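You operate a simulated robot arm through the tools that you are given. There is no shell and no other tool.

You run a simulated robot arm. Do the job below in one go: nothing can be reset, and whatever is moved stays where it is left.

## Task
Share out the protector packs on the window lane of the blue conveyor. At the end: the 60 mm protector pack from the window lane of the blue conveyor is on the tray end of the grey jog box; the 50 mm protector pack from the window lane of the blue conveyor is on the brown carton liner board; the orange chain oil can is on the brown seal box; the silver spare roller stands where the orange chain oil can stood; whatever was shut is shut again. Leave all else as you found it, and nothing knocked over. Set down upright: protector pack, orange chain oil can.

The check looks at the end state, three seconds after you hand in, the way a careful person would. Anything else that was tipped, shoved, dropped, spilled or broken makes it a failure. Lids that push on must go on centred and level and be pressed home; caps that screw on are set level and turned clockwise until they are tight.

## Robot
A 7-joint arm with a two-finger parallel gripper, fixed in place. Base frame: the origin is at the foot of the arm, x ahead of it, y to its left, z up; the work surface is at about z = 80. Readings come in cm, degrees, newtons and seconds.
With the tool pointing down near the work surface it reaches from about 24 to 68 cm from the base axis. Its first joint turns from -66.0 to 66.0 degrees. Payload 2.4 kg.
The TCP is the grasp point between the finger pads, 3 cm short of the fingertips. In the tool frame z runs along the fingers and y along their closing line. The gripper opens to 9.4 cm. The fingers are 2.8 cm wide and 1 cm thick; the gripper's body (5 by 9.6 cm) begins 5.5 cm behind the TCP.
Orientation is that of the tool frame in the base frame, as [roll, pitch, yaw] about the fixed x, y, z axes, in that order (R = Rz(yaw) Ry(pitch) Rx(roll)). With the fingers straight down and closing along the base's y, the tool's x points along the base's -x, its y along +y and its z along -z.

## Interface
- The arm moves only by the tool apply_moves. Its argument "motion" is a list of rows, each an object (a shift or turn left out is 0, a gripper value left out holds the last) with "grip": the closure, from 0 (fully open) to 1 (shut); "slide": the shift along the base's x, y, z in cm, a list of three; "delta_rot": the turn, a rotation vector about the base's x, y, z in degrees, a list of three. In form: [{"grip": grip, "slide": [x, y, z], "delta_rot": [wx, wy, wz]}, ...]. A call has 1 to 20 rows; each row shifts and turns the commanded pose from where the row before left it. Each row takes 0.2 s and may step no farther than 5 cm and 8.6 degrees from the row before; otherwise, or with a gripper value out of range, the whole call is refused. A pose out of reach is approached as far as the arm can. The call stops where the force on the tool passes 40 N (or 10 N more than at its start, if that is more) or the arm is blocked; 0.2 s more then pass. Each finger travels about 15.3 cm/s and halts on what it meets, pressing with about 35 N; the grip force reading is that of the motor and also rises with nothing between the fingers. The clock runs only during rows and for 0.2 s after the last one: add rows that do not move to give the fingers time. The reply holds the time, the measured pose of the TCP, the force on the tool along the base axes, the opening and the grip force, in the units named above and with some noise, with the torque about the TCP (base axes, N m) and any sound that the robot's microphone picked up, and new pictures: "pictures" is both (left out), scene, wrist or none.
- Cameras (640 x 400 px; columns grow to the right, rows downward): "scene" is fixed at [4.21, 48.14, 144]; the picture's right is [-0.70, -0.71, 0.00], its down [-0.44, 0.44, -0.78] and it looks along [0.55, -0.55, -0.63] (base axes); focal length 312 px, centre (320, 200). "wrist" rides on the gripper at [7.6, 1.4, -10.2] in the tool frame; the picture's right is [-0.18, 0.98, 0.00], its down [-0.75, -0.14, -0.64] and it looks along [-0.63, -0.12, 0.77] (tool axes); focal length 243 px, centre (320, 200).
- pixel_to_xyz(camera, pixels): for up to 12 pixels [column, row] of the newest picture of that camera ("zoom" is the newest enlarged one), the place [x, y, z] in the base frame of the surface seen there, good to about 0.2 cm. The clock stands still meanwhile.
- close_up(camera, box): a new picture of the part [left, top, right, bottom] of that camera's present view, enlarged. The clock stands still meanwhile.
- finish_job(): hands the job in; it is judged then, once.

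Unless the task says otherwise, let go and move clear before handing in.

The tools are called after "Emit:" as a command line: name --argument value ..., lists and objects as JSON in quotes. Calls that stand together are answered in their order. apply_moves: Moves the arm, as the interface text tells. Its arguments: {"type":"object","properties":{"motion":{"type":"array"},"pictures":{"type":"string","enum":["both","scene","wrist","none"]}},"required":["motion"]} The other tools are called the same way: pixel_to_xyz (camera, pixels) gives the place of the surface under pixels of a picture; close_up (camera, box) takes an enlarged picture of a part of a camera's view; finish_job () hands the job in.

At the start:

```text
clock: 0.0
eef_pos: [25.66, -23.31, 113.51]
orientation: [-180.0, 0.0, 179.9]
force: [0.4, 0.2, 0.0]
torque: [-0.01, 0.0, 0.01]
grip_width: 9.38
gripper_force: 0.0
```

scene: 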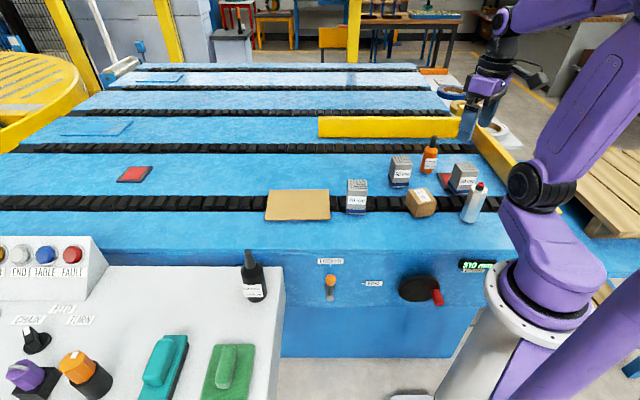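
wrist: 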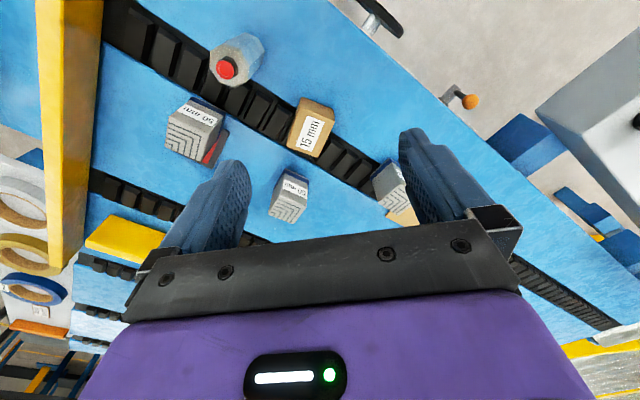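

The scene picture shows three grey packs near (357,195), (400,170) and (462,178), a brown box at (420,202), an orange bottle at (429,155) and a bottle with a red cap at (473,203). I'll take enlarged views to read the labels before I move anything.

Emit:
close_up --camera "scene" --box '[330, 120, 530, 245]'

Emit:
close_up --camera "wrist" --box '[140, 20, 440, 240]'

Emit:
close_up --camera "scene" --box '[0, 220, 300, 400]'

Emit:
close_up --camera "scene" --box '[230, 170, 530, 320]'

Emit:
close_up --camera "scene" --box '[0, 30, 340, 240]'

```text
3.20 times, centred on (430, 182) of scene
```

zoom: 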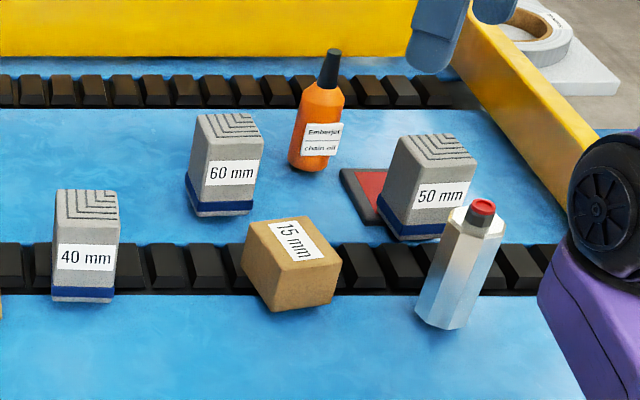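

```text
1.82 times, centred on (290, 130) of wrist
```

zoom: 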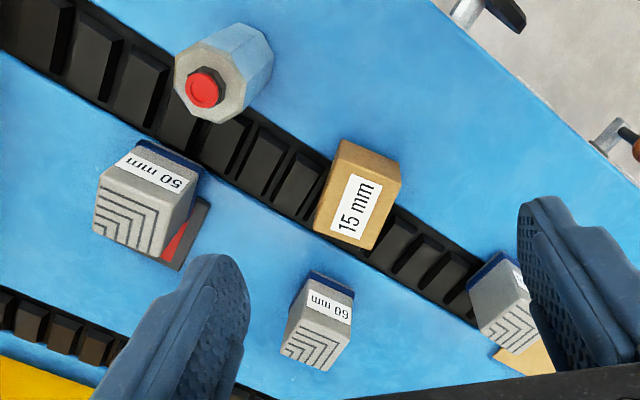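

```text
2.13 times, centred on (150, 310) of scene
```

zoom: 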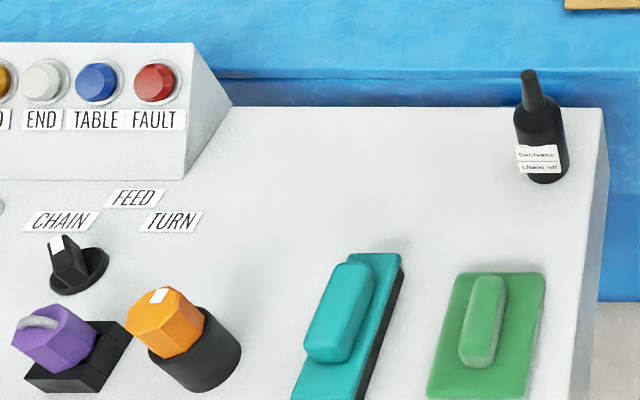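

```text
2.13 times, centred on (380, 245) of scene
```

zoom: 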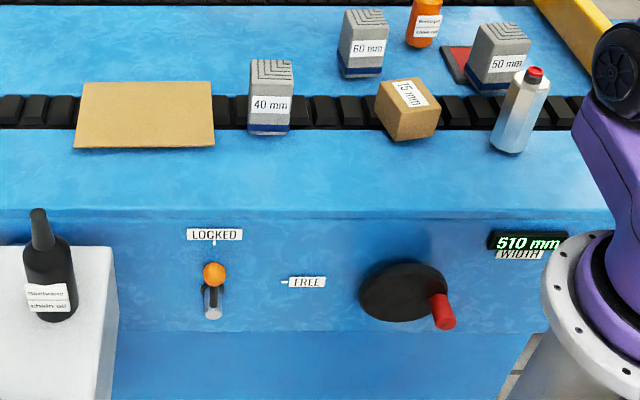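

```text
1.88 times, centred on (170, 135) of scene
```

zoom: 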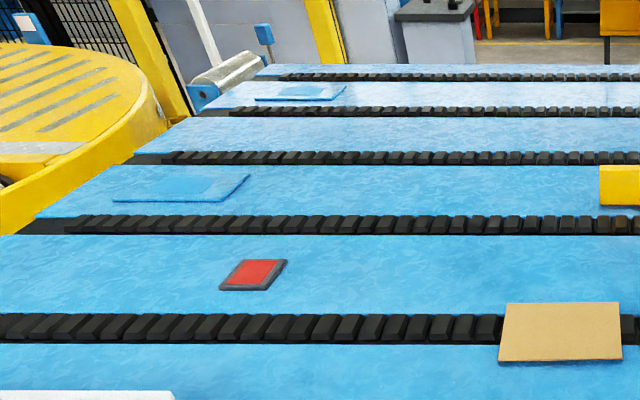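

The zooms show which pack is which: 60 mm at (400,170), 50 mm at (462,178) and 40 mm at (357,195). The Emberjet orange oil is at (429,155), the silver roller at (473,203), the 15 mm brown box at (420,202) and the board at (297,205). Next I'll measure positions.

Emit:
pixel_to_xyz --camera "scene" --pixels '[[272, 192], [328, 192], [266, 219], [329, 219], [297, 205], [358, 182], [401, 159], [464, 167], [420, 194], [431, 139], [480, 185], [466, 220]]'

Emit:
pixel_to_xyz --camera "scene" --pixels '[[134, 174], [450, 178], [200, 290], [130, 290], [250, 300], [160, 350], [228, 365], [80, 365], [25, 375], [35, 340], [275, 275], [200, 335]]'

Emit:
pixel_to_xyz --camera "scene" --pixels '[[330, 280], [330, 295], [418, 288], [437, 297], [380, 125], [500, 150], [350, 240], [200, 160], [200, 235], [478, 262], [120, 70], [232, 30]]'

```text
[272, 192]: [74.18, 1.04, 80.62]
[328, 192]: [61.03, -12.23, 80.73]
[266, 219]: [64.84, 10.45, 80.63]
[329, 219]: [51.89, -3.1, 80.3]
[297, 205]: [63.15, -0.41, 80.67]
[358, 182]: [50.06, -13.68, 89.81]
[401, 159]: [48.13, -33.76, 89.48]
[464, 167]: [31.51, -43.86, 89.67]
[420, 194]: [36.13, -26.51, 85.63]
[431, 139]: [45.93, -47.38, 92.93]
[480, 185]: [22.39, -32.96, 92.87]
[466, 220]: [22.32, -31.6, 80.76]
```

```text
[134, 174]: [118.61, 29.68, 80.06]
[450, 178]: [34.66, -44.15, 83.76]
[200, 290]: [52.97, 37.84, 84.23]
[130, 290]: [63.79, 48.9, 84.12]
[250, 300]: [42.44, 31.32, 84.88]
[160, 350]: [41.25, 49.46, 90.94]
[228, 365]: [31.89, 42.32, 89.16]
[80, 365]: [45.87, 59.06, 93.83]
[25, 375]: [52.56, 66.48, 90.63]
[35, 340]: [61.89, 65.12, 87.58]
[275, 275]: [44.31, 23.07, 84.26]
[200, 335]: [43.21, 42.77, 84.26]
```

```text
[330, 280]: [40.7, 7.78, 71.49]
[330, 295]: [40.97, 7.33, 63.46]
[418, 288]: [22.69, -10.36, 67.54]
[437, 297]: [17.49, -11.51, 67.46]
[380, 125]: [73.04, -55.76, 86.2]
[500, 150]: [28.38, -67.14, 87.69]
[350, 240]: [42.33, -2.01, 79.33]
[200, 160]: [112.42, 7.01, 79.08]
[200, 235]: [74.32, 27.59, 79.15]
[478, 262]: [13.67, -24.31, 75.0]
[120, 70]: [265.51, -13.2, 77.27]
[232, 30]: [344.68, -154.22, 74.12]
```

Positions are measured. The jog box top is at z≈84.2 around (44,30), the board centre is about (63,-0.5), and the orange can is near (46,-47). I'll move the arm high over to the jog box for a wrist view of its tray end.

Emit:
apply_moves --motion '[{"slide": [0.8, 4.5, 0.5]}, {"slide": [0.8, 4.5, 0.5]}, {"slide": [0.8, 4.5, 0.5]}, {"slide": [0.8, 4.5, 0.5]}, {"slide": [0.8, 4.5, 0]}, {"slide": [0, 4.5, 0]}, {"slide": [0, 4.5, 0]}, {"slide": [0, 4.5, 0]}, {"slide": [0, 4.5, 0]}, {"slide": [0, 4.5, 0]}, {}]'

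```text
clock: 2.4
eef_pos: [29.69, 21.8, 115.66]
orientation: [-180.0, -0.1, 179.8]
force: [0.1, 0.6, 0.6]
torque: [0.0, -0.03, 0.03]
grip_width: 9.38
gripper_force: 0.1
```

scene: 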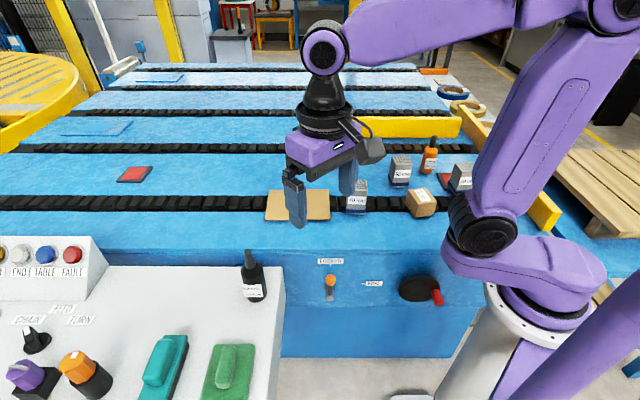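
wrist: 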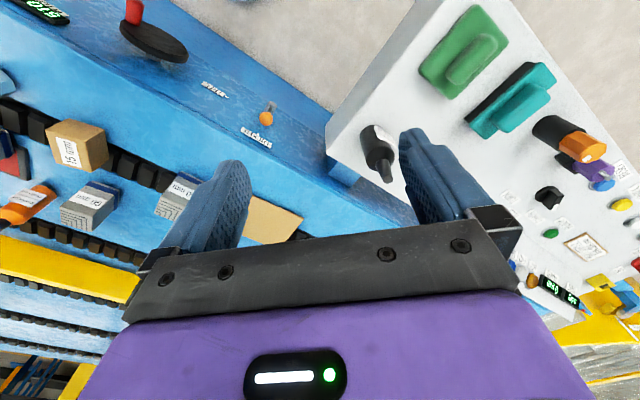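

Emit:
close_up --camera "wrist" --box '[320, 0, 640, 320]'

Emit:
pixel_to_xyz --camera "wrist" --pixels '[[333, 135], [425, 15], [385, 60], [380, 130], [387, 175], [465, 50], [510, 105], [440, 120], [510, 160], [400, 90], [560, 200], [480, 10]]'

```text
1.25 times, centred on (480, 160) of wrist
```

zoom: 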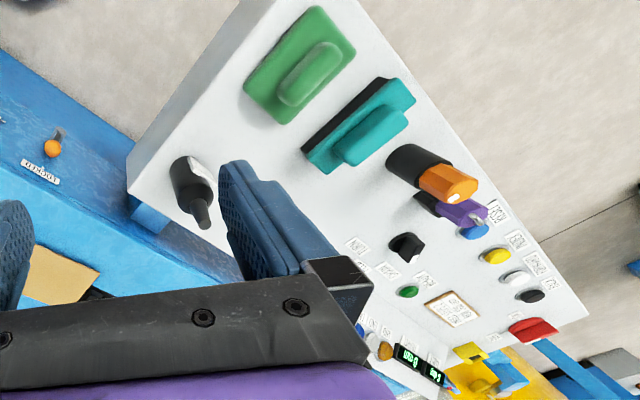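

```text
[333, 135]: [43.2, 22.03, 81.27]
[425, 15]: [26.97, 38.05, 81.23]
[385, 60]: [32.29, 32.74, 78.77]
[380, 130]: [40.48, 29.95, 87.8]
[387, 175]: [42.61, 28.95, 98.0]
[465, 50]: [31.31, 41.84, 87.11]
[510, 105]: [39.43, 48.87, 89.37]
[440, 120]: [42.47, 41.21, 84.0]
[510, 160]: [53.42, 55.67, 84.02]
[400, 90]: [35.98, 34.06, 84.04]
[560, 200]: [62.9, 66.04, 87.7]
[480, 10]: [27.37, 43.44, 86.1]
```

The wrist view shows the console running diagonally. The oil bottle (380,150) and the green and teal items (465,50) and (515,95) sit on the near end, with controls farther along. I'll shift left for a view of the whole jog box before choosing the tray end.

Emit:
apply_moves --motion '[{"slide": [-1, 4.5, 1]}, {"slide": [-1, 4.5, 1]}, {"slide": [-1, 4.5, 1]}, {"slide": [-1, 4.0, 1]}, {}]' --pictures "wrist"

```text
clock: 3.6
eef_pos: [26.11, 39.39, 119.37]
orientation: [180.0, 0.1, 180.0]
force: [-0.1, 0.5, 0.0]
torque: [0.02, 0.01, -0.04]
grip_width: 9.4
gripper_force: 0.1
```

wrist: 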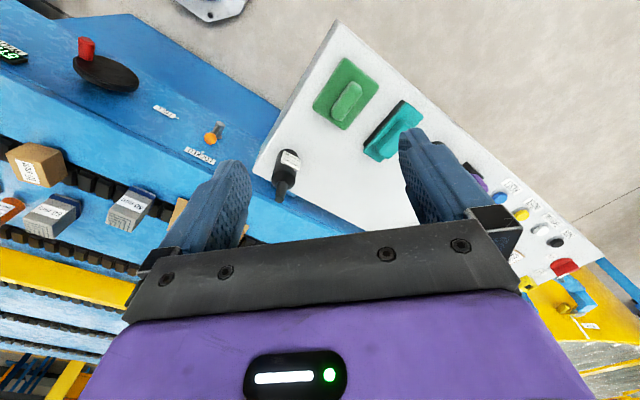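

Emit:
close_up --camera "wrist" --box '[240, 0, 640, 300]'

Emit:
pixel_to_xyz --camera "wrist" --pixels '[[335, 25], [257, 172], [604, 252], [345, 95], [395, 130], [330, 130], [350, 165], [285, 190], [376, 210], [318, 105], [350, 62], [372, 85]]'

```text
1.33 times, centred on (440, 150) of wrist
```

zoom: 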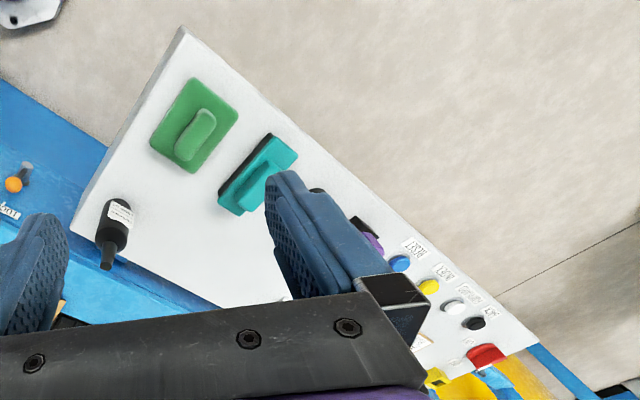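

```text
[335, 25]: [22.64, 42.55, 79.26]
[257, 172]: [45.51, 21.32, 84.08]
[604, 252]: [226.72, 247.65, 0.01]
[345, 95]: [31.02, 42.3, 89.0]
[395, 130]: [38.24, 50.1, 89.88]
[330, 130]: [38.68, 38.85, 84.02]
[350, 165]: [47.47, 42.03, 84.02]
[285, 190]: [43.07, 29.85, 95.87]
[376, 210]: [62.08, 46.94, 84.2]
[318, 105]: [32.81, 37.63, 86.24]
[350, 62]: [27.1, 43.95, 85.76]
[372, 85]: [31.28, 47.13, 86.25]
```

The console's near end, with the bottle, green pad and teal pad, is a flat area free of controls, so that is the tray end. There's open space around (45,38). Now I'll take zooms of the packs and can for accurate corners.

Emit:
close_up --camera "scene" --box '[380, 130, 500, 230]'

```text
4.00 times, centred on (440, 180) of scene
```

zoom: 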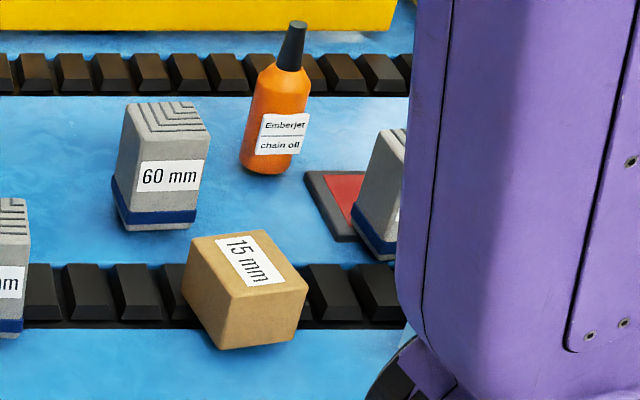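

Emit:
pixel_to_xyz --camera "zoom" --pixels '[[131, 105], [187, 104], [206, 130], [136, 131], [120, 218], [190, 222], [195, 240], [260, 233], [303, 286], [233, 295], [250, 262], [221, 345]]'

Emit:
pixel_to_xyz --camera "zoom" --pixels '[[298, 25], [291, 60], [277, 100], [250, 110], [306, 110], [244, 155], [292, 160], [266, 170], [335, 200], [310, 175], [340, 235], [170, 200]]'

```text
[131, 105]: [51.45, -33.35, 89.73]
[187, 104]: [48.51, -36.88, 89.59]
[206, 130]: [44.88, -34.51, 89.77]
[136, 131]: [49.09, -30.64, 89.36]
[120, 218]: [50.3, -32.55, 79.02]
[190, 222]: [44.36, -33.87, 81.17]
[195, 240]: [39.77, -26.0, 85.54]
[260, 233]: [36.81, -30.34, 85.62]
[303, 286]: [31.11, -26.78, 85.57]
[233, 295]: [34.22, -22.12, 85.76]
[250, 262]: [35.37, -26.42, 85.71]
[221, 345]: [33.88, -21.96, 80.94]
```

```text
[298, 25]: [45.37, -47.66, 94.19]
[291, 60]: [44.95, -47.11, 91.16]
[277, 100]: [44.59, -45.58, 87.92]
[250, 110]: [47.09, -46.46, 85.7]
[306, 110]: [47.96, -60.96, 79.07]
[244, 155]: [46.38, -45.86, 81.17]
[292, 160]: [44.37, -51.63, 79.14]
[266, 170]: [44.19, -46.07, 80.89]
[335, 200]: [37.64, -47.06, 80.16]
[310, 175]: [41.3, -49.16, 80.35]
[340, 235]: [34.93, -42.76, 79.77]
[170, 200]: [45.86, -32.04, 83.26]
```

Brown box top is z≈85.6, centred (35.5,-26.3). The 60 mm pack is centred near (48.5,-33.8) with its top at 89.7. The orange can axis is near (45.7,-47.7) with its top at 94.4. I'll swing back over the conveyor, turning the tool about -40°, to see all of these up close.

Emit:
apply_moves --motion '[{"slide": [0.3, -4.72, -0.4], "delta_rot": [0, 0, -3.1]}, {"slide": [0.3, -4.72, -0.4], "delta_rot": [0, 0, -3.1]}, {"slide": [0.3, -4.72, -0.4], "delta_rot": [0, 0, -3.1]}, {"slide": [0.3, -4.72, -0.4], "delta_rot": [0, 0, -3.1]}, {"slide": [0.3, -4.72, -0.4], "delta_rot": [0, 0, -3.1]}, {"slide": [0.3, -4.72, -0.4], "delta_rot": [0, 0, -3.1]}, {"slide": [0.3, -4.72, -0.4], "delta_rot": [0, 0, -3.1]}, {"slide": [0.3, -4.72, -0.4], "delta_rot": [0, 0, -3.1]}, {"slide": [0.3, -4.72, -0.4], "delta_rot": [0, 0, -3.1]}, {"slide": [0.3, -4.72, -0.4], "delta_rot": [0, 0, -3.1]}, {"slide": [0.3, -4.72, -0.4], "delta_rot": [0, 0, -3.1]}, {"slide": [0.3, -4.72, -0.4], "delta_rot": [0, 0, -3.1]}, {"slide": [0.3, -4.72, -0.4], "delta_rot": [0, 0, -3.1]}, {}]'

```text
clock: 6.6
eef_pos: [29.42, -22.24, 114.02]
orientation: [-180.0, 0.0, 139.7]
force: [0.1, 0.1, -1.2]
torque: [-0.03, 0.02, 0.0]
grip_width: 9.42
gripper_force: 0.1
```

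scene: 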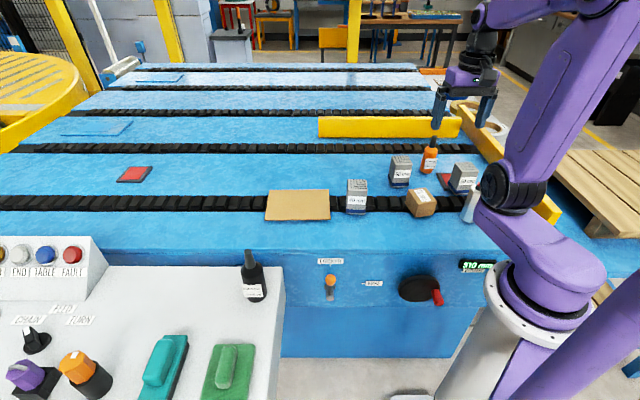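
wrist: 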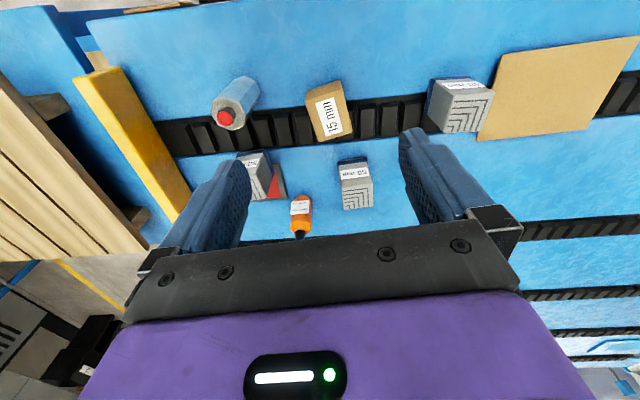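

Emit:
close_up --camera "wrist" --box '[190, 60, 510, 260]'

Emit:
close_up --camera "scene" --box '[380, 130, 500, 230]'

```text
2.00 times, centred on (350, 160) of wrist
```

zoom: 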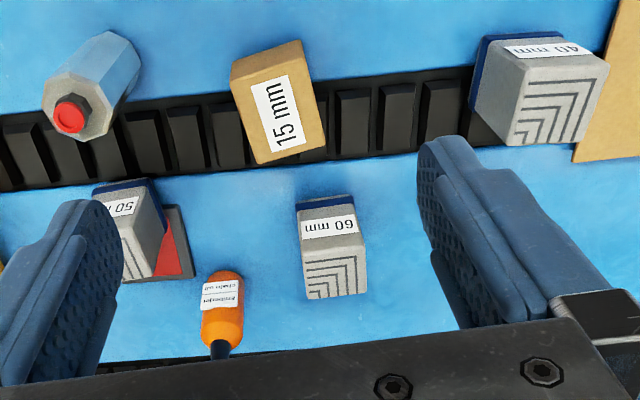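

```text
4.00 times, centred on (440, 180) of scene
```

zoom: 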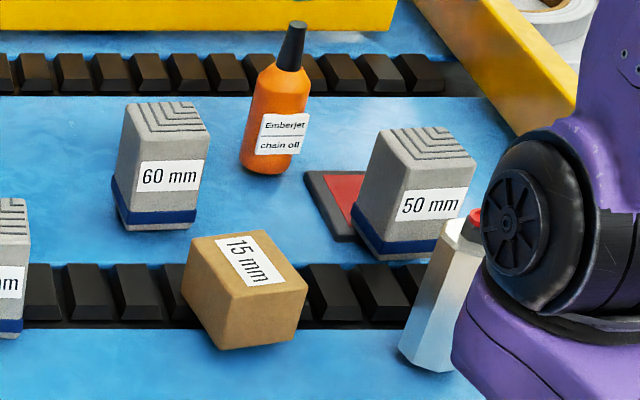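

Emit:
pixel_to_xyz --camera "zoom" --pixels '[[386, 132], [444, 128], [470, 156], [397, 160], [354, 232], [395, 257], [436, 248], [338, 238], [310, 178], [360, 205], [375, 170], [395, 170]]'

Emit:
pixel_to_xyz --camera "wrist" --pixels '[[344, 182], [371, 181], [373, 205], [346, 208], [228, 115], [223, 105], [247, 118], [240, 128], [308, 86], [340, 81], [353, 132], [323, 141]]'

Emit:
pixel_to_xyz --camera "wrist" --pixels '[[217, 125], [255, 90], [480, 140], [507, 53], [590, 128], [636, 40], [445, 85], [491, 92], [479, 130], [432, 132], [302, 205], [297, 228]]'

```text
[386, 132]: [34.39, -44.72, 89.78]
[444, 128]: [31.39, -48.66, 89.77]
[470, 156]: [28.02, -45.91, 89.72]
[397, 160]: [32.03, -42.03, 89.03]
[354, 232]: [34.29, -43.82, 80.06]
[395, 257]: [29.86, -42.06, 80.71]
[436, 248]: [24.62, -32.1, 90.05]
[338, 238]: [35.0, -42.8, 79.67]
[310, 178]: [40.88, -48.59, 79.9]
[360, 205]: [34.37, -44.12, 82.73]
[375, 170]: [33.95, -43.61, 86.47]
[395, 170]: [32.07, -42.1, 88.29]
```

```text
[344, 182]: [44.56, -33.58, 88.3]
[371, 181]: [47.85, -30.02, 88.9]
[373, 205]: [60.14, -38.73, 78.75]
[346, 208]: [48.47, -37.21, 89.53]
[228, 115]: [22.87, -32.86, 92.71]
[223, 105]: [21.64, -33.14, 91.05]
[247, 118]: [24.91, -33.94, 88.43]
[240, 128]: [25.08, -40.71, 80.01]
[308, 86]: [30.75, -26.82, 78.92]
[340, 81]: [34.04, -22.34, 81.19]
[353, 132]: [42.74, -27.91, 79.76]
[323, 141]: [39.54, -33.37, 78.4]
```

```text
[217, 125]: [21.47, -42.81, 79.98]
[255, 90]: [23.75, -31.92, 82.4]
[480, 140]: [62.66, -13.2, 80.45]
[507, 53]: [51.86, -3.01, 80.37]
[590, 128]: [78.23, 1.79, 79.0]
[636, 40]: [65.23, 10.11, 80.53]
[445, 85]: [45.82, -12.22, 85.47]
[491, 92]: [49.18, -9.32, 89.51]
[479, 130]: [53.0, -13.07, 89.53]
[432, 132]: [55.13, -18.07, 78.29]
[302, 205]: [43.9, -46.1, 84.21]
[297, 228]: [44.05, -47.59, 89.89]
```

The 50 mm pack's top corners average to (31.5,-45.3), turned about 46°. The board centre comes out near (63,-1.1). I'll check where the chain runs under the board, how the arm's shoulder sits relative to the roller, and the red plate by the 50 mm pack.

Emit:
pixel_to_xyz --camera "scene" --pixels '[[245, 194], [245, 201], [245, 211], [340, 196], [340, 211], [510, 187], [497, 175], [450, 195], [395, 200], [395, 210], [357, 212], [390, 188]]'

Emit:
close_up --camera "wrist" --box '[200, 80, 360, 240]'

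```text
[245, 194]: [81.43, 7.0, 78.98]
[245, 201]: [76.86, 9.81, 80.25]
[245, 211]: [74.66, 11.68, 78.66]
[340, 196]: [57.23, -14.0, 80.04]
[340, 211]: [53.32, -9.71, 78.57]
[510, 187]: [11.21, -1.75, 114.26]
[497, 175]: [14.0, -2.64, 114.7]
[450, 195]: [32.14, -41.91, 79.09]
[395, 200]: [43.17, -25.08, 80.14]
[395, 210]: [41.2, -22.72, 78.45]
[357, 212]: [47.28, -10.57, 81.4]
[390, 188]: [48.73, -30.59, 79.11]
```

```text
2.50 times, centred on (280, 160) of wrist
```

zoom: 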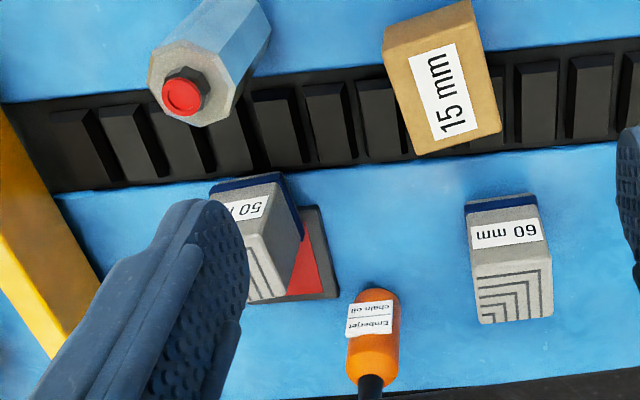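

The chain runs under the far half of the board, about z 80.15, so I'll set the pack over that part, near (63.6,-2.8). The shoulder is at about (11,-2,114), well clear of the roller. I'll now move above the 50 mm pack and align with its sides.

Emit:
apply_moves --motion '[{"slide": [0.42, -4.6, -1], "delta_rot": [0, 0, -1]}, {"slide": [0.42, -4.6, -2], "delta_rot": [0, 0, -1]}, {"slide": [0.42, -4.6, -2], "delta_rot": [0, 0, -1]}, {"slide": [0.42, -4.6, -2], "delta_rot": [0, 0, -0.7]}, {"slide": [0.42, -4.6, -2]}, {"slide": [0, 0, -2]}, {}]'

```text
refused: row 2 steps farther than a row can; nothing moved
```

Emit:
apply_moves --motion '[{"slide": [0.42, -4.6, -1], "delta_rot": [0, 0, -1]}, {"slide": [0.42, -4.6, -1], "delta_rot": [0, 0, -1]}, {"slide": [0.42, -4.6, -1], "delta_rot": [0, 0, -1]}, {"slide": [0.42, -4.6, -1], "delta_rot": [0, 0, -0.7]}, {"slide": [0.42, -4.6, -1]}, {"slide": [0, 0, -3]}, {"slide": [0, 0, -3]}, {}]'

```text
clock: 8.4
eef_pos: [31.72, -45.28, 103.28]
orientation: [-180.0, 0.0, 136.0]
force: [0.5, -0.7, 0.5]
torque: [0.01, 0.01, 0.02]
grip_width: 9.41
gripper_force: 0.0
```

scene: 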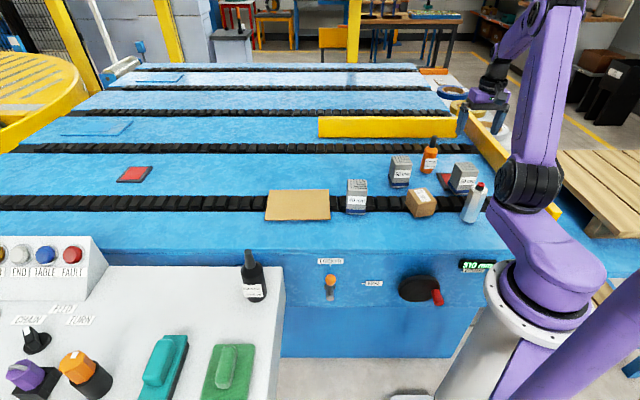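
wrist: 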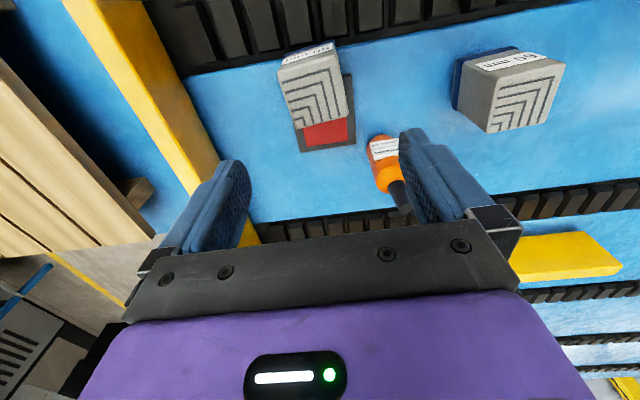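

Emit:
close_up --camera "wrist" --box '[240, 20, 440, 160]'

Emit:
pixel_to_xyz --camera "wrist" --pixels '[[281, 70], [329, 57], [344, 112], [297, 128], [301, 150], [354, 142], [343, 76], [312, 92], [320, 130], [280, 62], [332, 44], [350, 160]]'

Emit:
pixel_to_xyz --camera "wrist" --pixels '[[383, 150], [390, 180], [372, 140], [397, 140], [400, 165], [496, 75], [557, 65], [549, 120], [490, 130], [470, 60], [460, 110], [380, 165]]'

```text
2.86 times, centred on (340, 90) of wrist
```

zoom: 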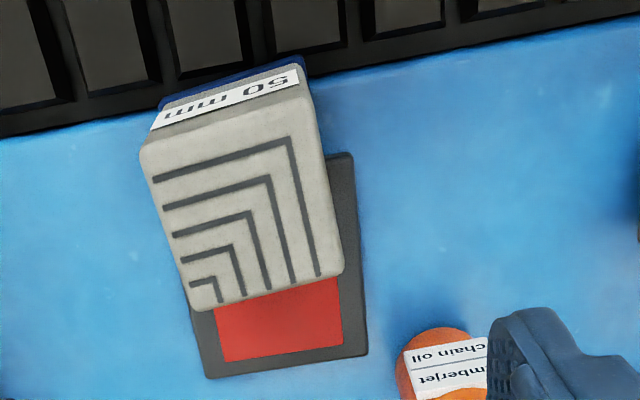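

```text
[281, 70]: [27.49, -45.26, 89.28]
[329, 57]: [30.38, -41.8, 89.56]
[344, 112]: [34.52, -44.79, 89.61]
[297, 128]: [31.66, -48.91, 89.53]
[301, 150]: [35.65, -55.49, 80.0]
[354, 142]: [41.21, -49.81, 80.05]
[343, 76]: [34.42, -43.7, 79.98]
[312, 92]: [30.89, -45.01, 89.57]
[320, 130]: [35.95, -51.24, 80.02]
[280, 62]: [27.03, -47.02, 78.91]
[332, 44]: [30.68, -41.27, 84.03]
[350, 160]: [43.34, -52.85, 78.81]
```

```text
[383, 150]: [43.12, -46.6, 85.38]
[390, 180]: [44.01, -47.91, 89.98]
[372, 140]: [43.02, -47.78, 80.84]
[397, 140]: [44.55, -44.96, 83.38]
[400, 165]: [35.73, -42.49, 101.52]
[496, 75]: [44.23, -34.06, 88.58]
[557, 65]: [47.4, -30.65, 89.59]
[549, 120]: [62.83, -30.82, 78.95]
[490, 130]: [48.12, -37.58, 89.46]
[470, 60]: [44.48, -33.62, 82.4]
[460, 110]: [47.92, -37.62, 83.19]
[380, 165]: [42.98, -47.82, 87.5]
```

The wrist zoom puts the 50 mm pack's top centre at about (31.2,-45.25), with sides turned about 50°. It stands over the red plate (plate top z 80.0). I'll turn +4°, centre and descend to grasp, with tips about 2 cm above the plate.

Emit:
apply_moves --motion '[{"slide": [-0.5, 0, -3], "delta_rot": [0, 0, 4]}, {"slide": [0, 0, -4]}, {"slide": [0, 0, -3]}, {"slide": [0, 0, -3]}, {"slide": [0, 0, -3]}, {"slide": [0, 0, -2]}, {}]'

```text
clock: 10.0
eef_pos: [31.7, -45.33, 85.45]
orientation: [-180.0, 0.0, 140.0]
force: [-0.6, -0.4, 0.0]
torque: [-0.04, 0.01, 0.0]
grip_width: 9.42
gripper_force: 0.0
```

scene: 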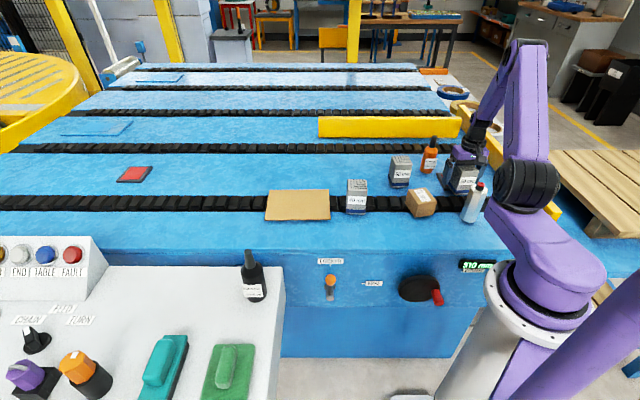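
wrist: 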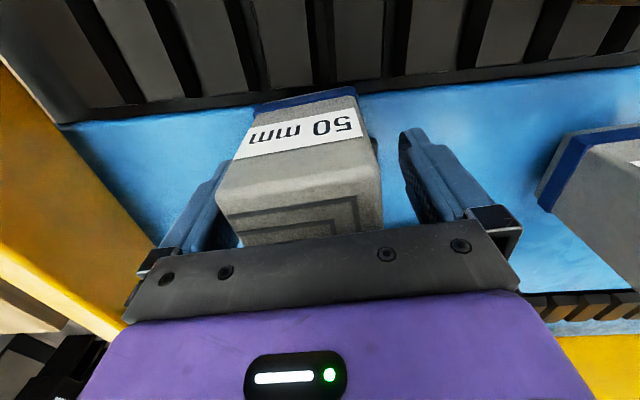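

The measured x is about 31.7, and in the wrist view the pack looks slightly left of centre between the fingers. I'll measure the faces and finger pads before closing.

Emit:
close_up --camera "wrist" --box '[170, 70, 470, 260]'

Emit:
pixel_to_xyz --camera "wrist" --pixels '[[219, 198], [380, 180], [230, 165], [372, 140], [280, 220], [340, 165], [245, 150], [350, 100], [410, 170], [225, 190], [206, 200], [425, 190]]'

```text
2.11 times, centred on (320, 165) of wrist
```

zoom: 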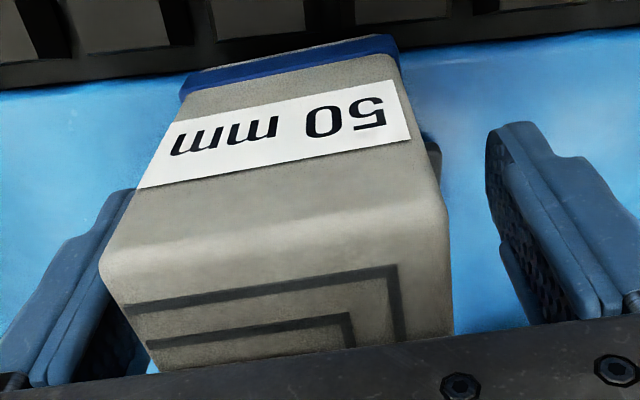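

```text
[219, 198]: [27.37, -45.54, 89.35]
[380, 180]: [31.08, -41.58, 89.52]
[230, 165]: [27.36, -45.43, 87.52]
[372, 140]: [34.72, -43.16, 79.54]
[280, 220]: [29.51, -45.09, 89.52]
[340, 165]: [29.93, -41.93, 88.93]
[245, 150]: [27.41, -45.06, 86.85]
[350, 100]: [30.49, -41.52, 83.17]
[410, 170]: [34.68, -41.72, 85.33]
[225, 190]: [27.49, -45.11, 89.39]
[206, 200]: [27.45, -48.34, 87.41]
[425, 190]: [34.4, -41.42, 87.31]
```

The finger pads' midpoint is about (31.0,-45.0) and the pack's centre about (31.0,-45.4), so it's centred well enough. I'll close on the 50 mm pack and lift a little.

Emit:
apply_moves --motion '[{"grip": 0.3}, {"grip": 0.4}, {"grip": 0.5}, {"grip": 0.7}, {"grip": 1}, {}, {}]'

```text
clock: 11.6
eef_pos: [31.68, -45.34, 85.67]
orientation: [-180.0, 0.0, 139.9]
force: [-0.3, -0.3, -0.2]
torque: [-0.04, -0.04, 0.01]
grip_width: 6.22
gripper_force: 34.9
```

scene: 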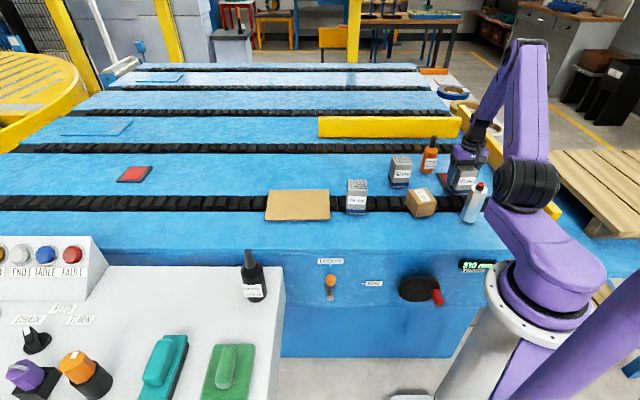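
wrist: 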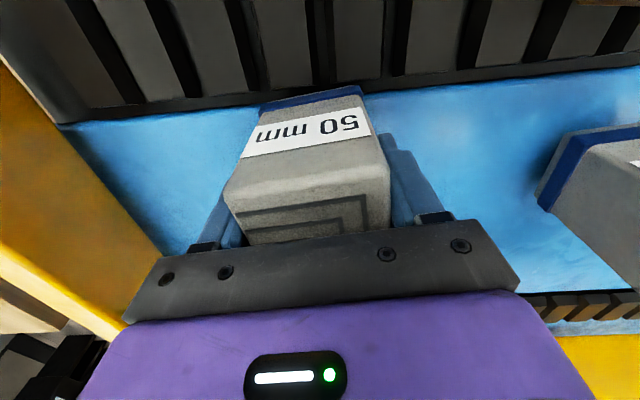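

The fingers halted at 6.22 cm with 35 N, so the pack is gripped. I'll lift it straight up.

Emit:
apply_moves --motion '[{"slide": [0, 0, 0.5]}, {"slide": [0, 0, 1]}, {"slide": [0, 0, 2]}, {"slide": [0, 0, 3]}, {"slide": [0, 0, 4]}, {"slide": [0, 0, 5]}, {"slide": [0, 0, 5]}, {"slide": [0, 0, 5]}, {}]'

```text
clock: 13.6
eef_pos: [31.14, -45.46, 110.84]
orientation: [180.0, 0.0, 140.0]
force: [0.5, 0.4, -2.8]
torque: [-0.01, -0.01, 0.03]
grip_width: 6.2
gripper_force: 34.9
```

scene: 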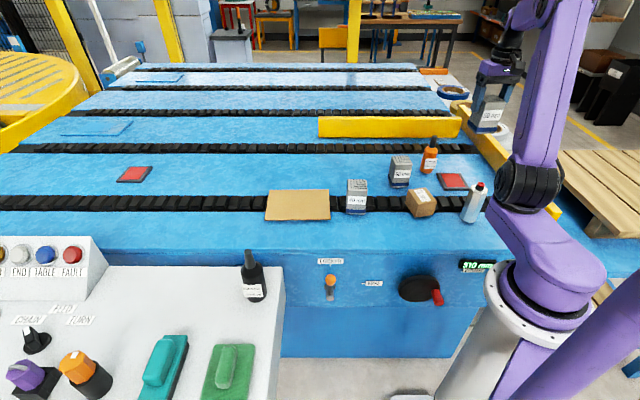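
wrist: 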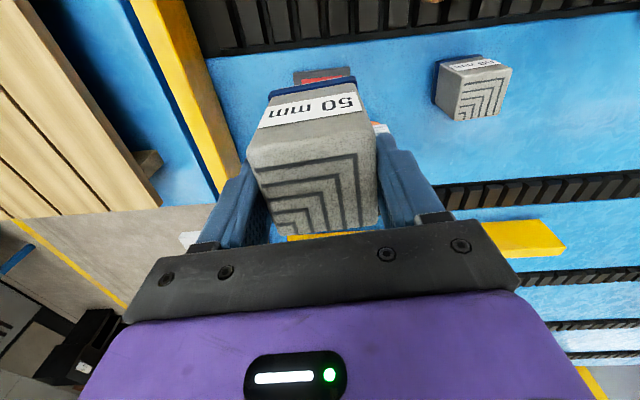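

The 50 mm pack is lifted cleanly at about 2.9 N, and the red plate stayed put at (453,181). Next I'll carry it high to the board at (63.6,-2.8).

Emit:
apply_moves --motion '[{"slide": [2.71, 3.56, 0]}, {"slide": [2.71, 3.56, 0], "delta_rot": [0, 0, -1]}, {"slide": [2.71, 3.56, 0], "delta_rot": [0, 0, -1]}, {"slide": [2.71, 3.56, 0], "delta_rot": [0, 0, -1]}, {"slide": [2.71, 3.56, 0]}, {"slide": [2.71, 3.56, 0]}, {"slide": [2.71, 3.56, -0.5]}, {"slide": [2.71, 3.56, -1]}, {"slide": [2.71, 3.56, -1]}, {"slide": [2.71, 3.56, -1]}, {"slide": [2.71, 3.56, -1]}, {"slide": [2.71, 3.56, -1]}, {}, {}]'

```text
clock: 16.6
eef_pos: [63.86, -1.8, 105.73]
orientation: [-180.0, -0.1, 137.0]
force: [-0.5, 0.0, -2.6]
torque: [-0.01, 0.0, -0.01]
grip_width: 6.21
gripper_force: 35.2
```

scene: 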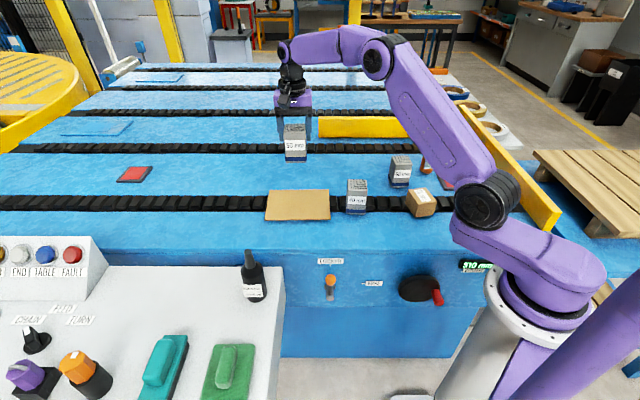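
wrist: 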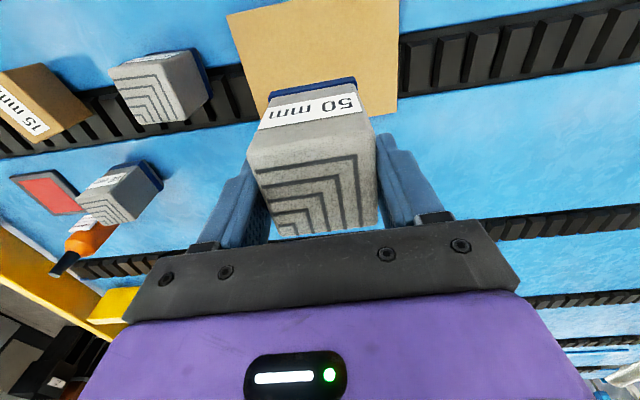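

The pack is now over the board's far side (wrist view board at (310,60)). I'll verify the pack's true position with pixel measurements.

Emit:
pixel_to_xyz --camera "scene" --pixels '[[287, 158], [304, 158], [296, 161], [286, 135], [305, 136], [296, 145], [273, 191], [327, 191], [266, 219], [330, 219], [357, 183], [400, 160]]'

Emit:
close_up --camera "scene" --box '[240, 80, 360, 230]'

```text
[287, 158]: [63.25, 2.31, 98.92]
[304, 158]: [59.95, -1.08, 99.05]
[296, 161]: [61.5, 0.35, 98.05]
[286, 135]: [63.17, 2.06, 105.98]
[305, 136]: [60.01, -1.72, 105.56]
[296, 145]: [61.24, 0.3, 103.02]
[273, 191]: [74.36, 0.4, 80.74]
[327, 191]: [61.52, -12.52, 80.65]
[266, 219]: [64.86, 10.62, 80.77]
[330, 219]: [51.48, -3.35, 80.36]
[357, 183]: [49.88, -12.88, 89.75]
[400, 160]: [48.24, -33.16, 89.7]
```

```text
2.67 times, centred on (300, 155) of scene
```

zoom: 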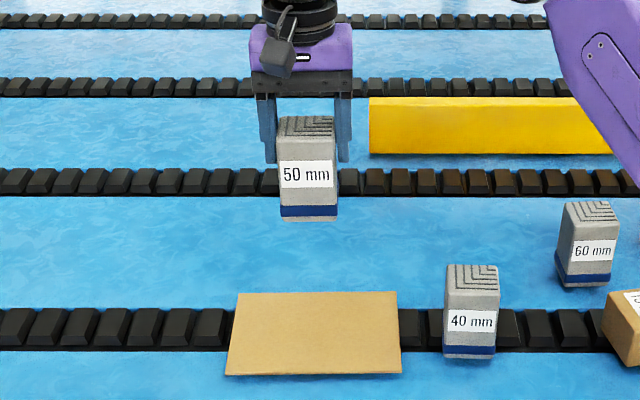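

The pack's front face measures centre (61.6,0.4) with its bottom at z≈97.8, so it sits about 7.6 cm below the TCP, a bit lower in the grip than before. I'll shift 0.5 cm toward the chain line and descend to about 2 cm above the board.

Emit:
apply_moves --motion '[{"slide": [0.25, -0.25, -3]}, {"slide": [0.25, -0.25, -4]}, {"slide": [0, 0, -4]}, {"slide": [0, 0, -2]}, {"slide": [0, 0, -1]}, {}, {}]'

Emit:
close_up --camera "scene" --box '[240, 130, 360, 230]'

```text
clock: 18.2
eef_pos: [64.32, -2.86, 91.39]
orientation: [180.0, 0.0, 137.0]
force: [0.2, 0.4, -2.0]
torque: [0.02, -0.03, 0.01]
grip_width: 6.21
gripper_force: 34.8
```

scene: 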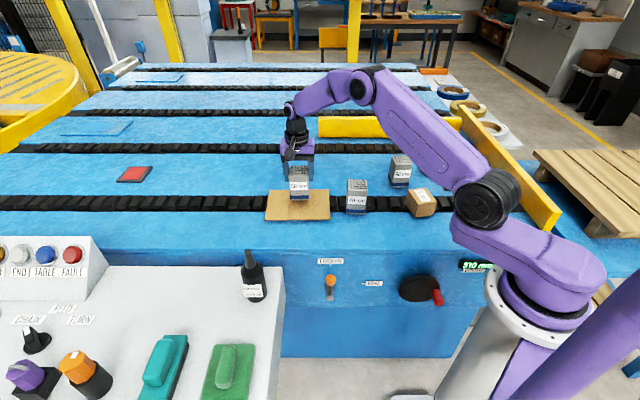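
wrist: 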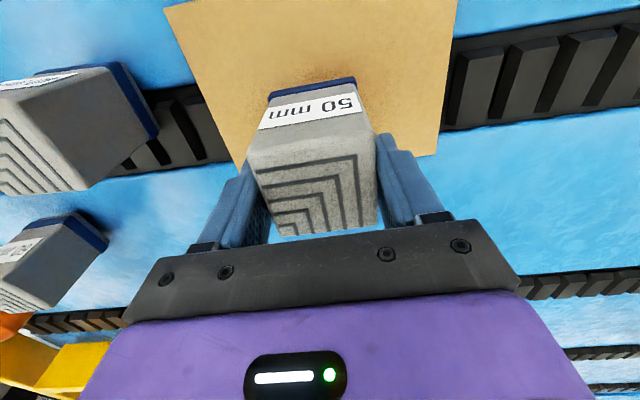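

```text
4.00 times, centred on (300, 180) of scene
```

zoom: 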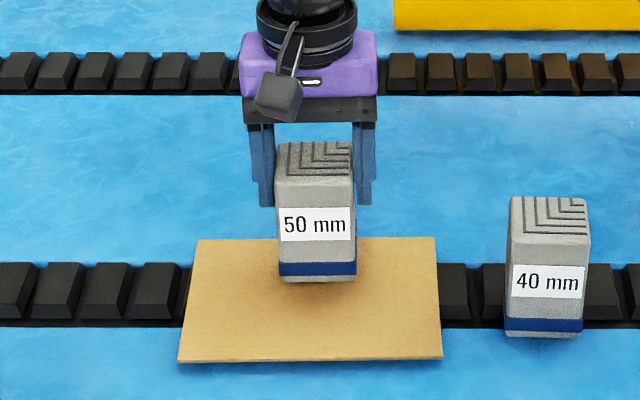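

Emit:
pixel_to_xyz --camera "zoom" --pixels '[[282, 277], [318, 279], [352, 277], [318, 267], [318, 240], [318, 190], [282, 190], [350, 190], [318, 287], [318, 300], [290, 146], [345, 146]]'

```text
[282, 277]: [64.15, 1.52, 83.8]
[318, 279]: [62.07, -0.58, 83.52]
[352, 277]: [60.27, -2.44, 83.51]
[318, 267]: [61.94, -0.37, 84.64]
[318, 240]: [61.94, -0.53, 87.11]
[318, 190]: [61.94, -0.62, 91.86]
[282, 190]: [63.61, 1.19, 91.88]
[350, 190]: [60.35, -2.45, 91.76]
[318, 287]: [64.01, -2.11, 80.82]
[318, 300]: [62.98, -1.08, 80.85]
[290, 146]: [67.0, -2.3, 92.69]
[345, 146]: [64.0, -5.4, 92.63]
```

The pack's bottom reads z≈83.3 and the board 80.85, so the gap is about 2.4 cm, with the pack centred at (63.8,-2.2). I'll lower slowly and watch the force.

Emit:
apply_moves --motion '[{"slide": [0, 0, -0.8]}, {"slide": [0, 0, -0.8]}, {"slide": [0, 0, -0.3]}, {}]' --pictures "scene"

Emit:
close_up --camera "scene" --box '[260, 150, 340, 230]'

```text
clock: 19.2
eef_pos: [64.27, -2.74, 89.65]
orientation: [180.0, 0.0, 137.0]
force: [-0.7, 0.5, -1.8]
torque: [-0.05, 0.0, -0.01]
grip_width: 6.23
gripper_force: 34.9
```

scene: 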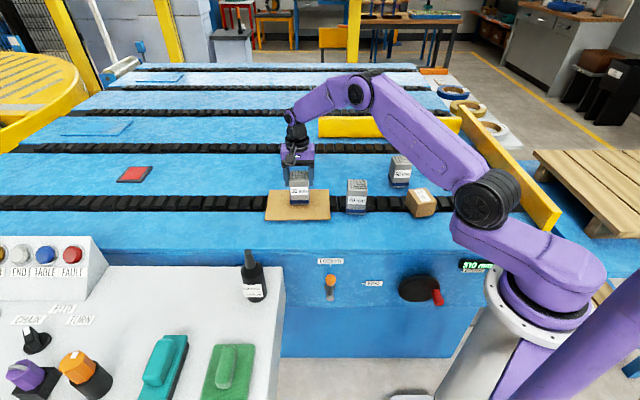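

```text
5.00 times, centred on (300, 190) of scene
```

zoom: 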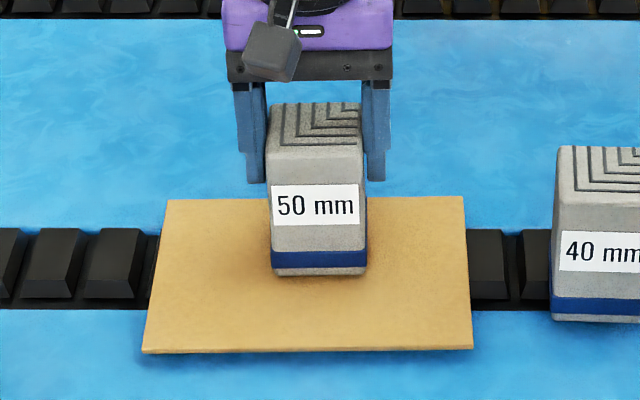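

The board bridges the chain, with a shadow under its near edge, and the pack is over the chain line. The gap is now about 0.5 cm, so I'll continue in small steps.

Emit:
apply_moves --motion '[{"slide": [0, 0, -0.2]}, {}]' --pictures "none"

Emit:
pixel_to_xyz --camera "zoom" --pixels '[[318, 272], [318, 260], [318, 290], [280, 272], [360, 272], [200, 330], [430, 330]]'

```text
clock: 19.8
eef_pos: [64.33, -2.83, 89.31]
orientation: [180.0, 0.1, 136.9]
force: [-0.2, 0.5, -1.8]
torque: [-0.01, -0.03, -0.02]
grip_width: 6.18
gripper_force: 34.6
```

```text
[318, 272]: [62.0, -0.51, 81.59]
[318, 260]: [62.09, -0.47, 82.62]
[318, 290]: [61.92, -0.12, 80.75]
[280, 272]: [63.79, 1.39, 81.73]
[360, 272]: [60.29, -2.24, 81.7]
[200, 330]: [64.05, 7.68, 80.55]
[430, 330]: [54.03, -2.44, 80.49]
```

Emit:
apply_moves --motion '[{"slide": [0, 0, -0.15]}, {}]' --pictures "none"

Emit:
apply_moves --motion '[{"slide": [0, 0, -0.15]}, {}]' --pictures "none"

```text
clock: 20.4
eef_pos: [64.21, -2.75, 89.09]
orientation: [180.0, 0.0, 137.0]
force: [-0.4, 0.5, -2.5]
torque: [-0.01, 0.05, -0.02]
grip_width: 6.21
gripper_force: 35.1
```

```text
clock: 21.0
eef_pos: [64.26, -2.96, 89.07]
orientation: [-179.9, 0.0, 137.0]
force: [-1.2, -1.1, 2.1]
torque: [0.01, 0.0, -0.02]
grip_width: 6.21
gripper_force: 34.8
```

The force went from -2.5 N to +2.1 N, so the pack is resting on the board. I'll open the fingers gently.

Emit:
apply_moves --motion '[{"grip": 0.3}, {"grip": 0.2}, {"grip": 0.1}, {"grip": 0.0}, {}]'

Emit:
close_up --camera "scene" --box '[260, 150, 340, 230]'

```text
clock: 22.2
eef_pos: [64.24, -2.89, 88.92]
orientation: [-180.0, 0.0, 137.0]
force: [0.7, 0.0, 0.0]
torque: [0.01, -0.03, 0.02]
grip_width: 9.37
gripper_force: 0.1
```

scene: 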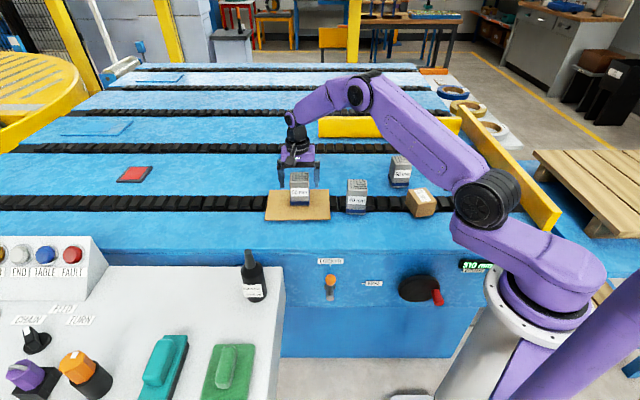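
wrist: 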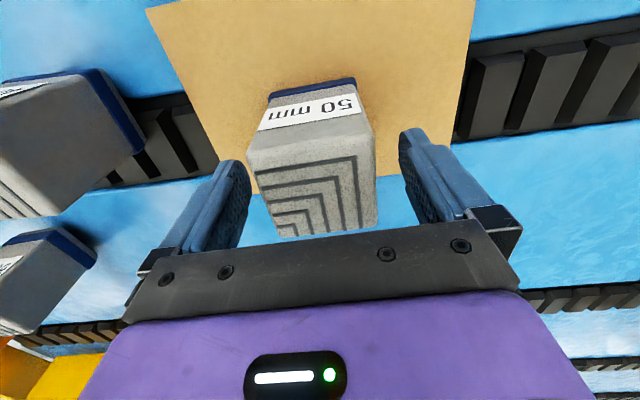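

```text
5.00 times, centred on (300, 190) of scene
```

zoom: 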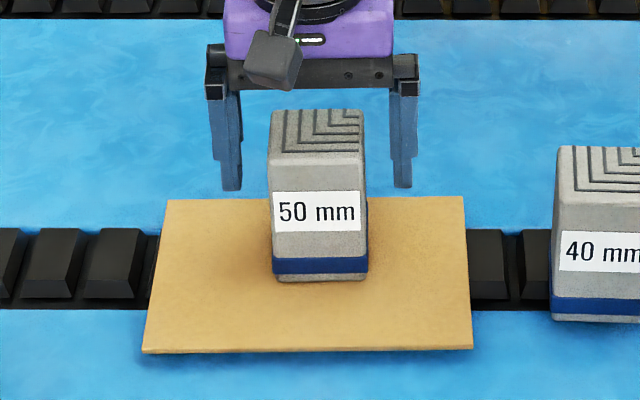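

The 50 mm pack stands upright on the board. I'll rise clear and move to above the 60 mm pack at about (48.0,-33.7).

Emit:
apply_moves --motion '[{"slide": [0, 0, 2]}, {"slide": [0, 0, 4]}, {"slide": [0, 0, 5]}, {"slide": [0, 0, 5]}, {"slide": [-2.02, -3.84, 1]}, {"slide": [-2.02, -3.84, 0]}, {"slide": [-2.02, -3.84, 0]}, {"slide": [-2.02, -3.84, 0]}, {"slide": [-2.02, -3.84, 0]}, {"slide": [-2.02, -3.84, 0]}, {"slide": [-2.02, -3.84, 0], "delta_rot": [0, 0, 1]}, {"slide": [-2.02, -3.84, -1]}, {"slide": [0, 0, -2]}, {}, {}]'

Emit:
close_up --camera "wrist" --box '[220, 20, 460, 200]'

```text
clock: 25.4
eef_pos: [48.18, -33.56, 103.05]
orientation: [180.0, 0.0, 137.9]
force: [0.4, 0.0, 0.8]
torque: [0.01, 0.01, -0.01]
grip_width: 9.43
gripper_force: 0.1
```

scene: 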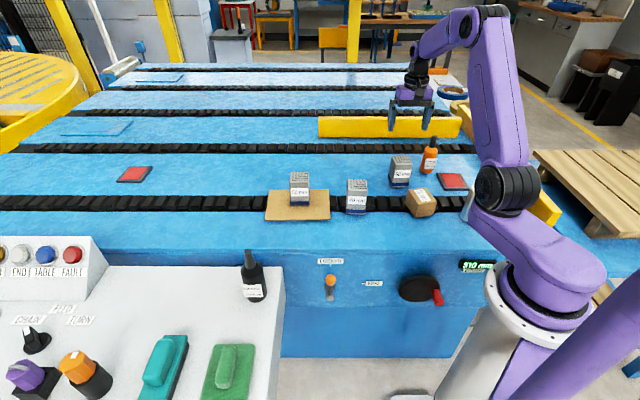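
wrist: 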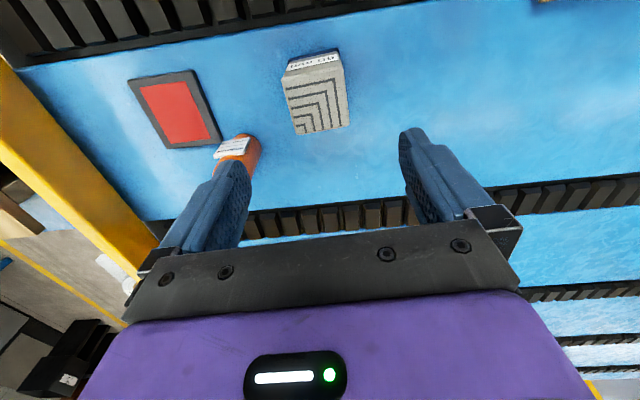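

```text
2.22 times, centred on (340, 110) of wrist
```

zoom: 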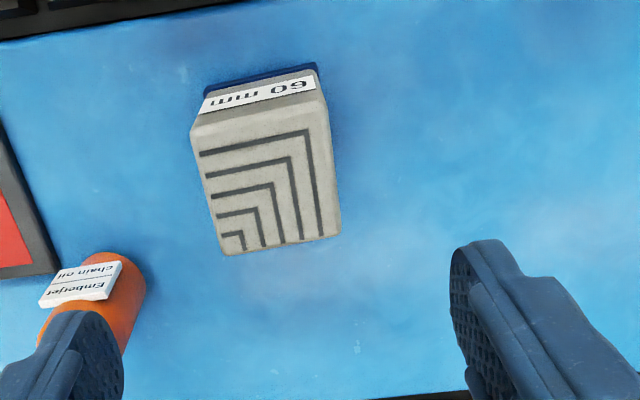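

Emit:
pixel_to_xyz --camera "zoom" --pixels '[[196, 135], [317, 104], [337, 230], [225, 250], [265, 180], [207, 90], [316, 70], [100, 300], [120, 265], [145, 290], [60, 310], [380, 100]]'

Emit:
pixel_to_xyz --camera "scene" --pixels '[[437, 173], [462, 173], [468, 189], [445, 190], [453, 181], [299, 184], [291, 175], [307, 175], [420, 194], [430, 140], [432, 150], [428, 168]]'

```text
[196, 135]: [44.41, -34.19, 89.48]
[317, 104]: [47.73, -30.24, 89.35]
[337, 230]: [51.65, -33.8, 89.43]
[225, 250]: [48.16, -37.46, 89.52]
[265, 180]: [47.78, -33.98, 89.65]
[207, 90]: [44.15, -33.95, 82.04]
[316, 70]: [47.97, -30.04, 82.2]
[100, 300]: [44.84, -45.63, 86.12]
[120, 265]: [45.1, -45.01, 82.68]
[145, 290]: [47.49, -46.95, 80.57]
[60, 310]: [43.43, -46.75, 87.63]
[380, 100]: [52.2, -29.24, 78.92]
```

```text
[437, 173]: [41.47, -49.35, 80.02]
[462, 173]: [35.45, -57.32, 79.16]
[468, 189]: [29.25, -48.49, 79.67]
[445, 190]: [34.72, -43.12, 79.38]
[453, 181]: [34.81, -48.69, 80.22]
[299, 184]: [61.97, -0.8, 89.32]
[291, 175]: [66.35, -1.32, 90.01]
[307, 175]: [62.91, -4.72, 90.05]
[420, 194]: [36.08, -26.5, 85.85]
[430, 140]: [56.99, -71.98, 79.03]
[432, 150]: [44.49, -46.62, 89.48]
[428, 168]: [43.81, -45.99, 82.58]
```

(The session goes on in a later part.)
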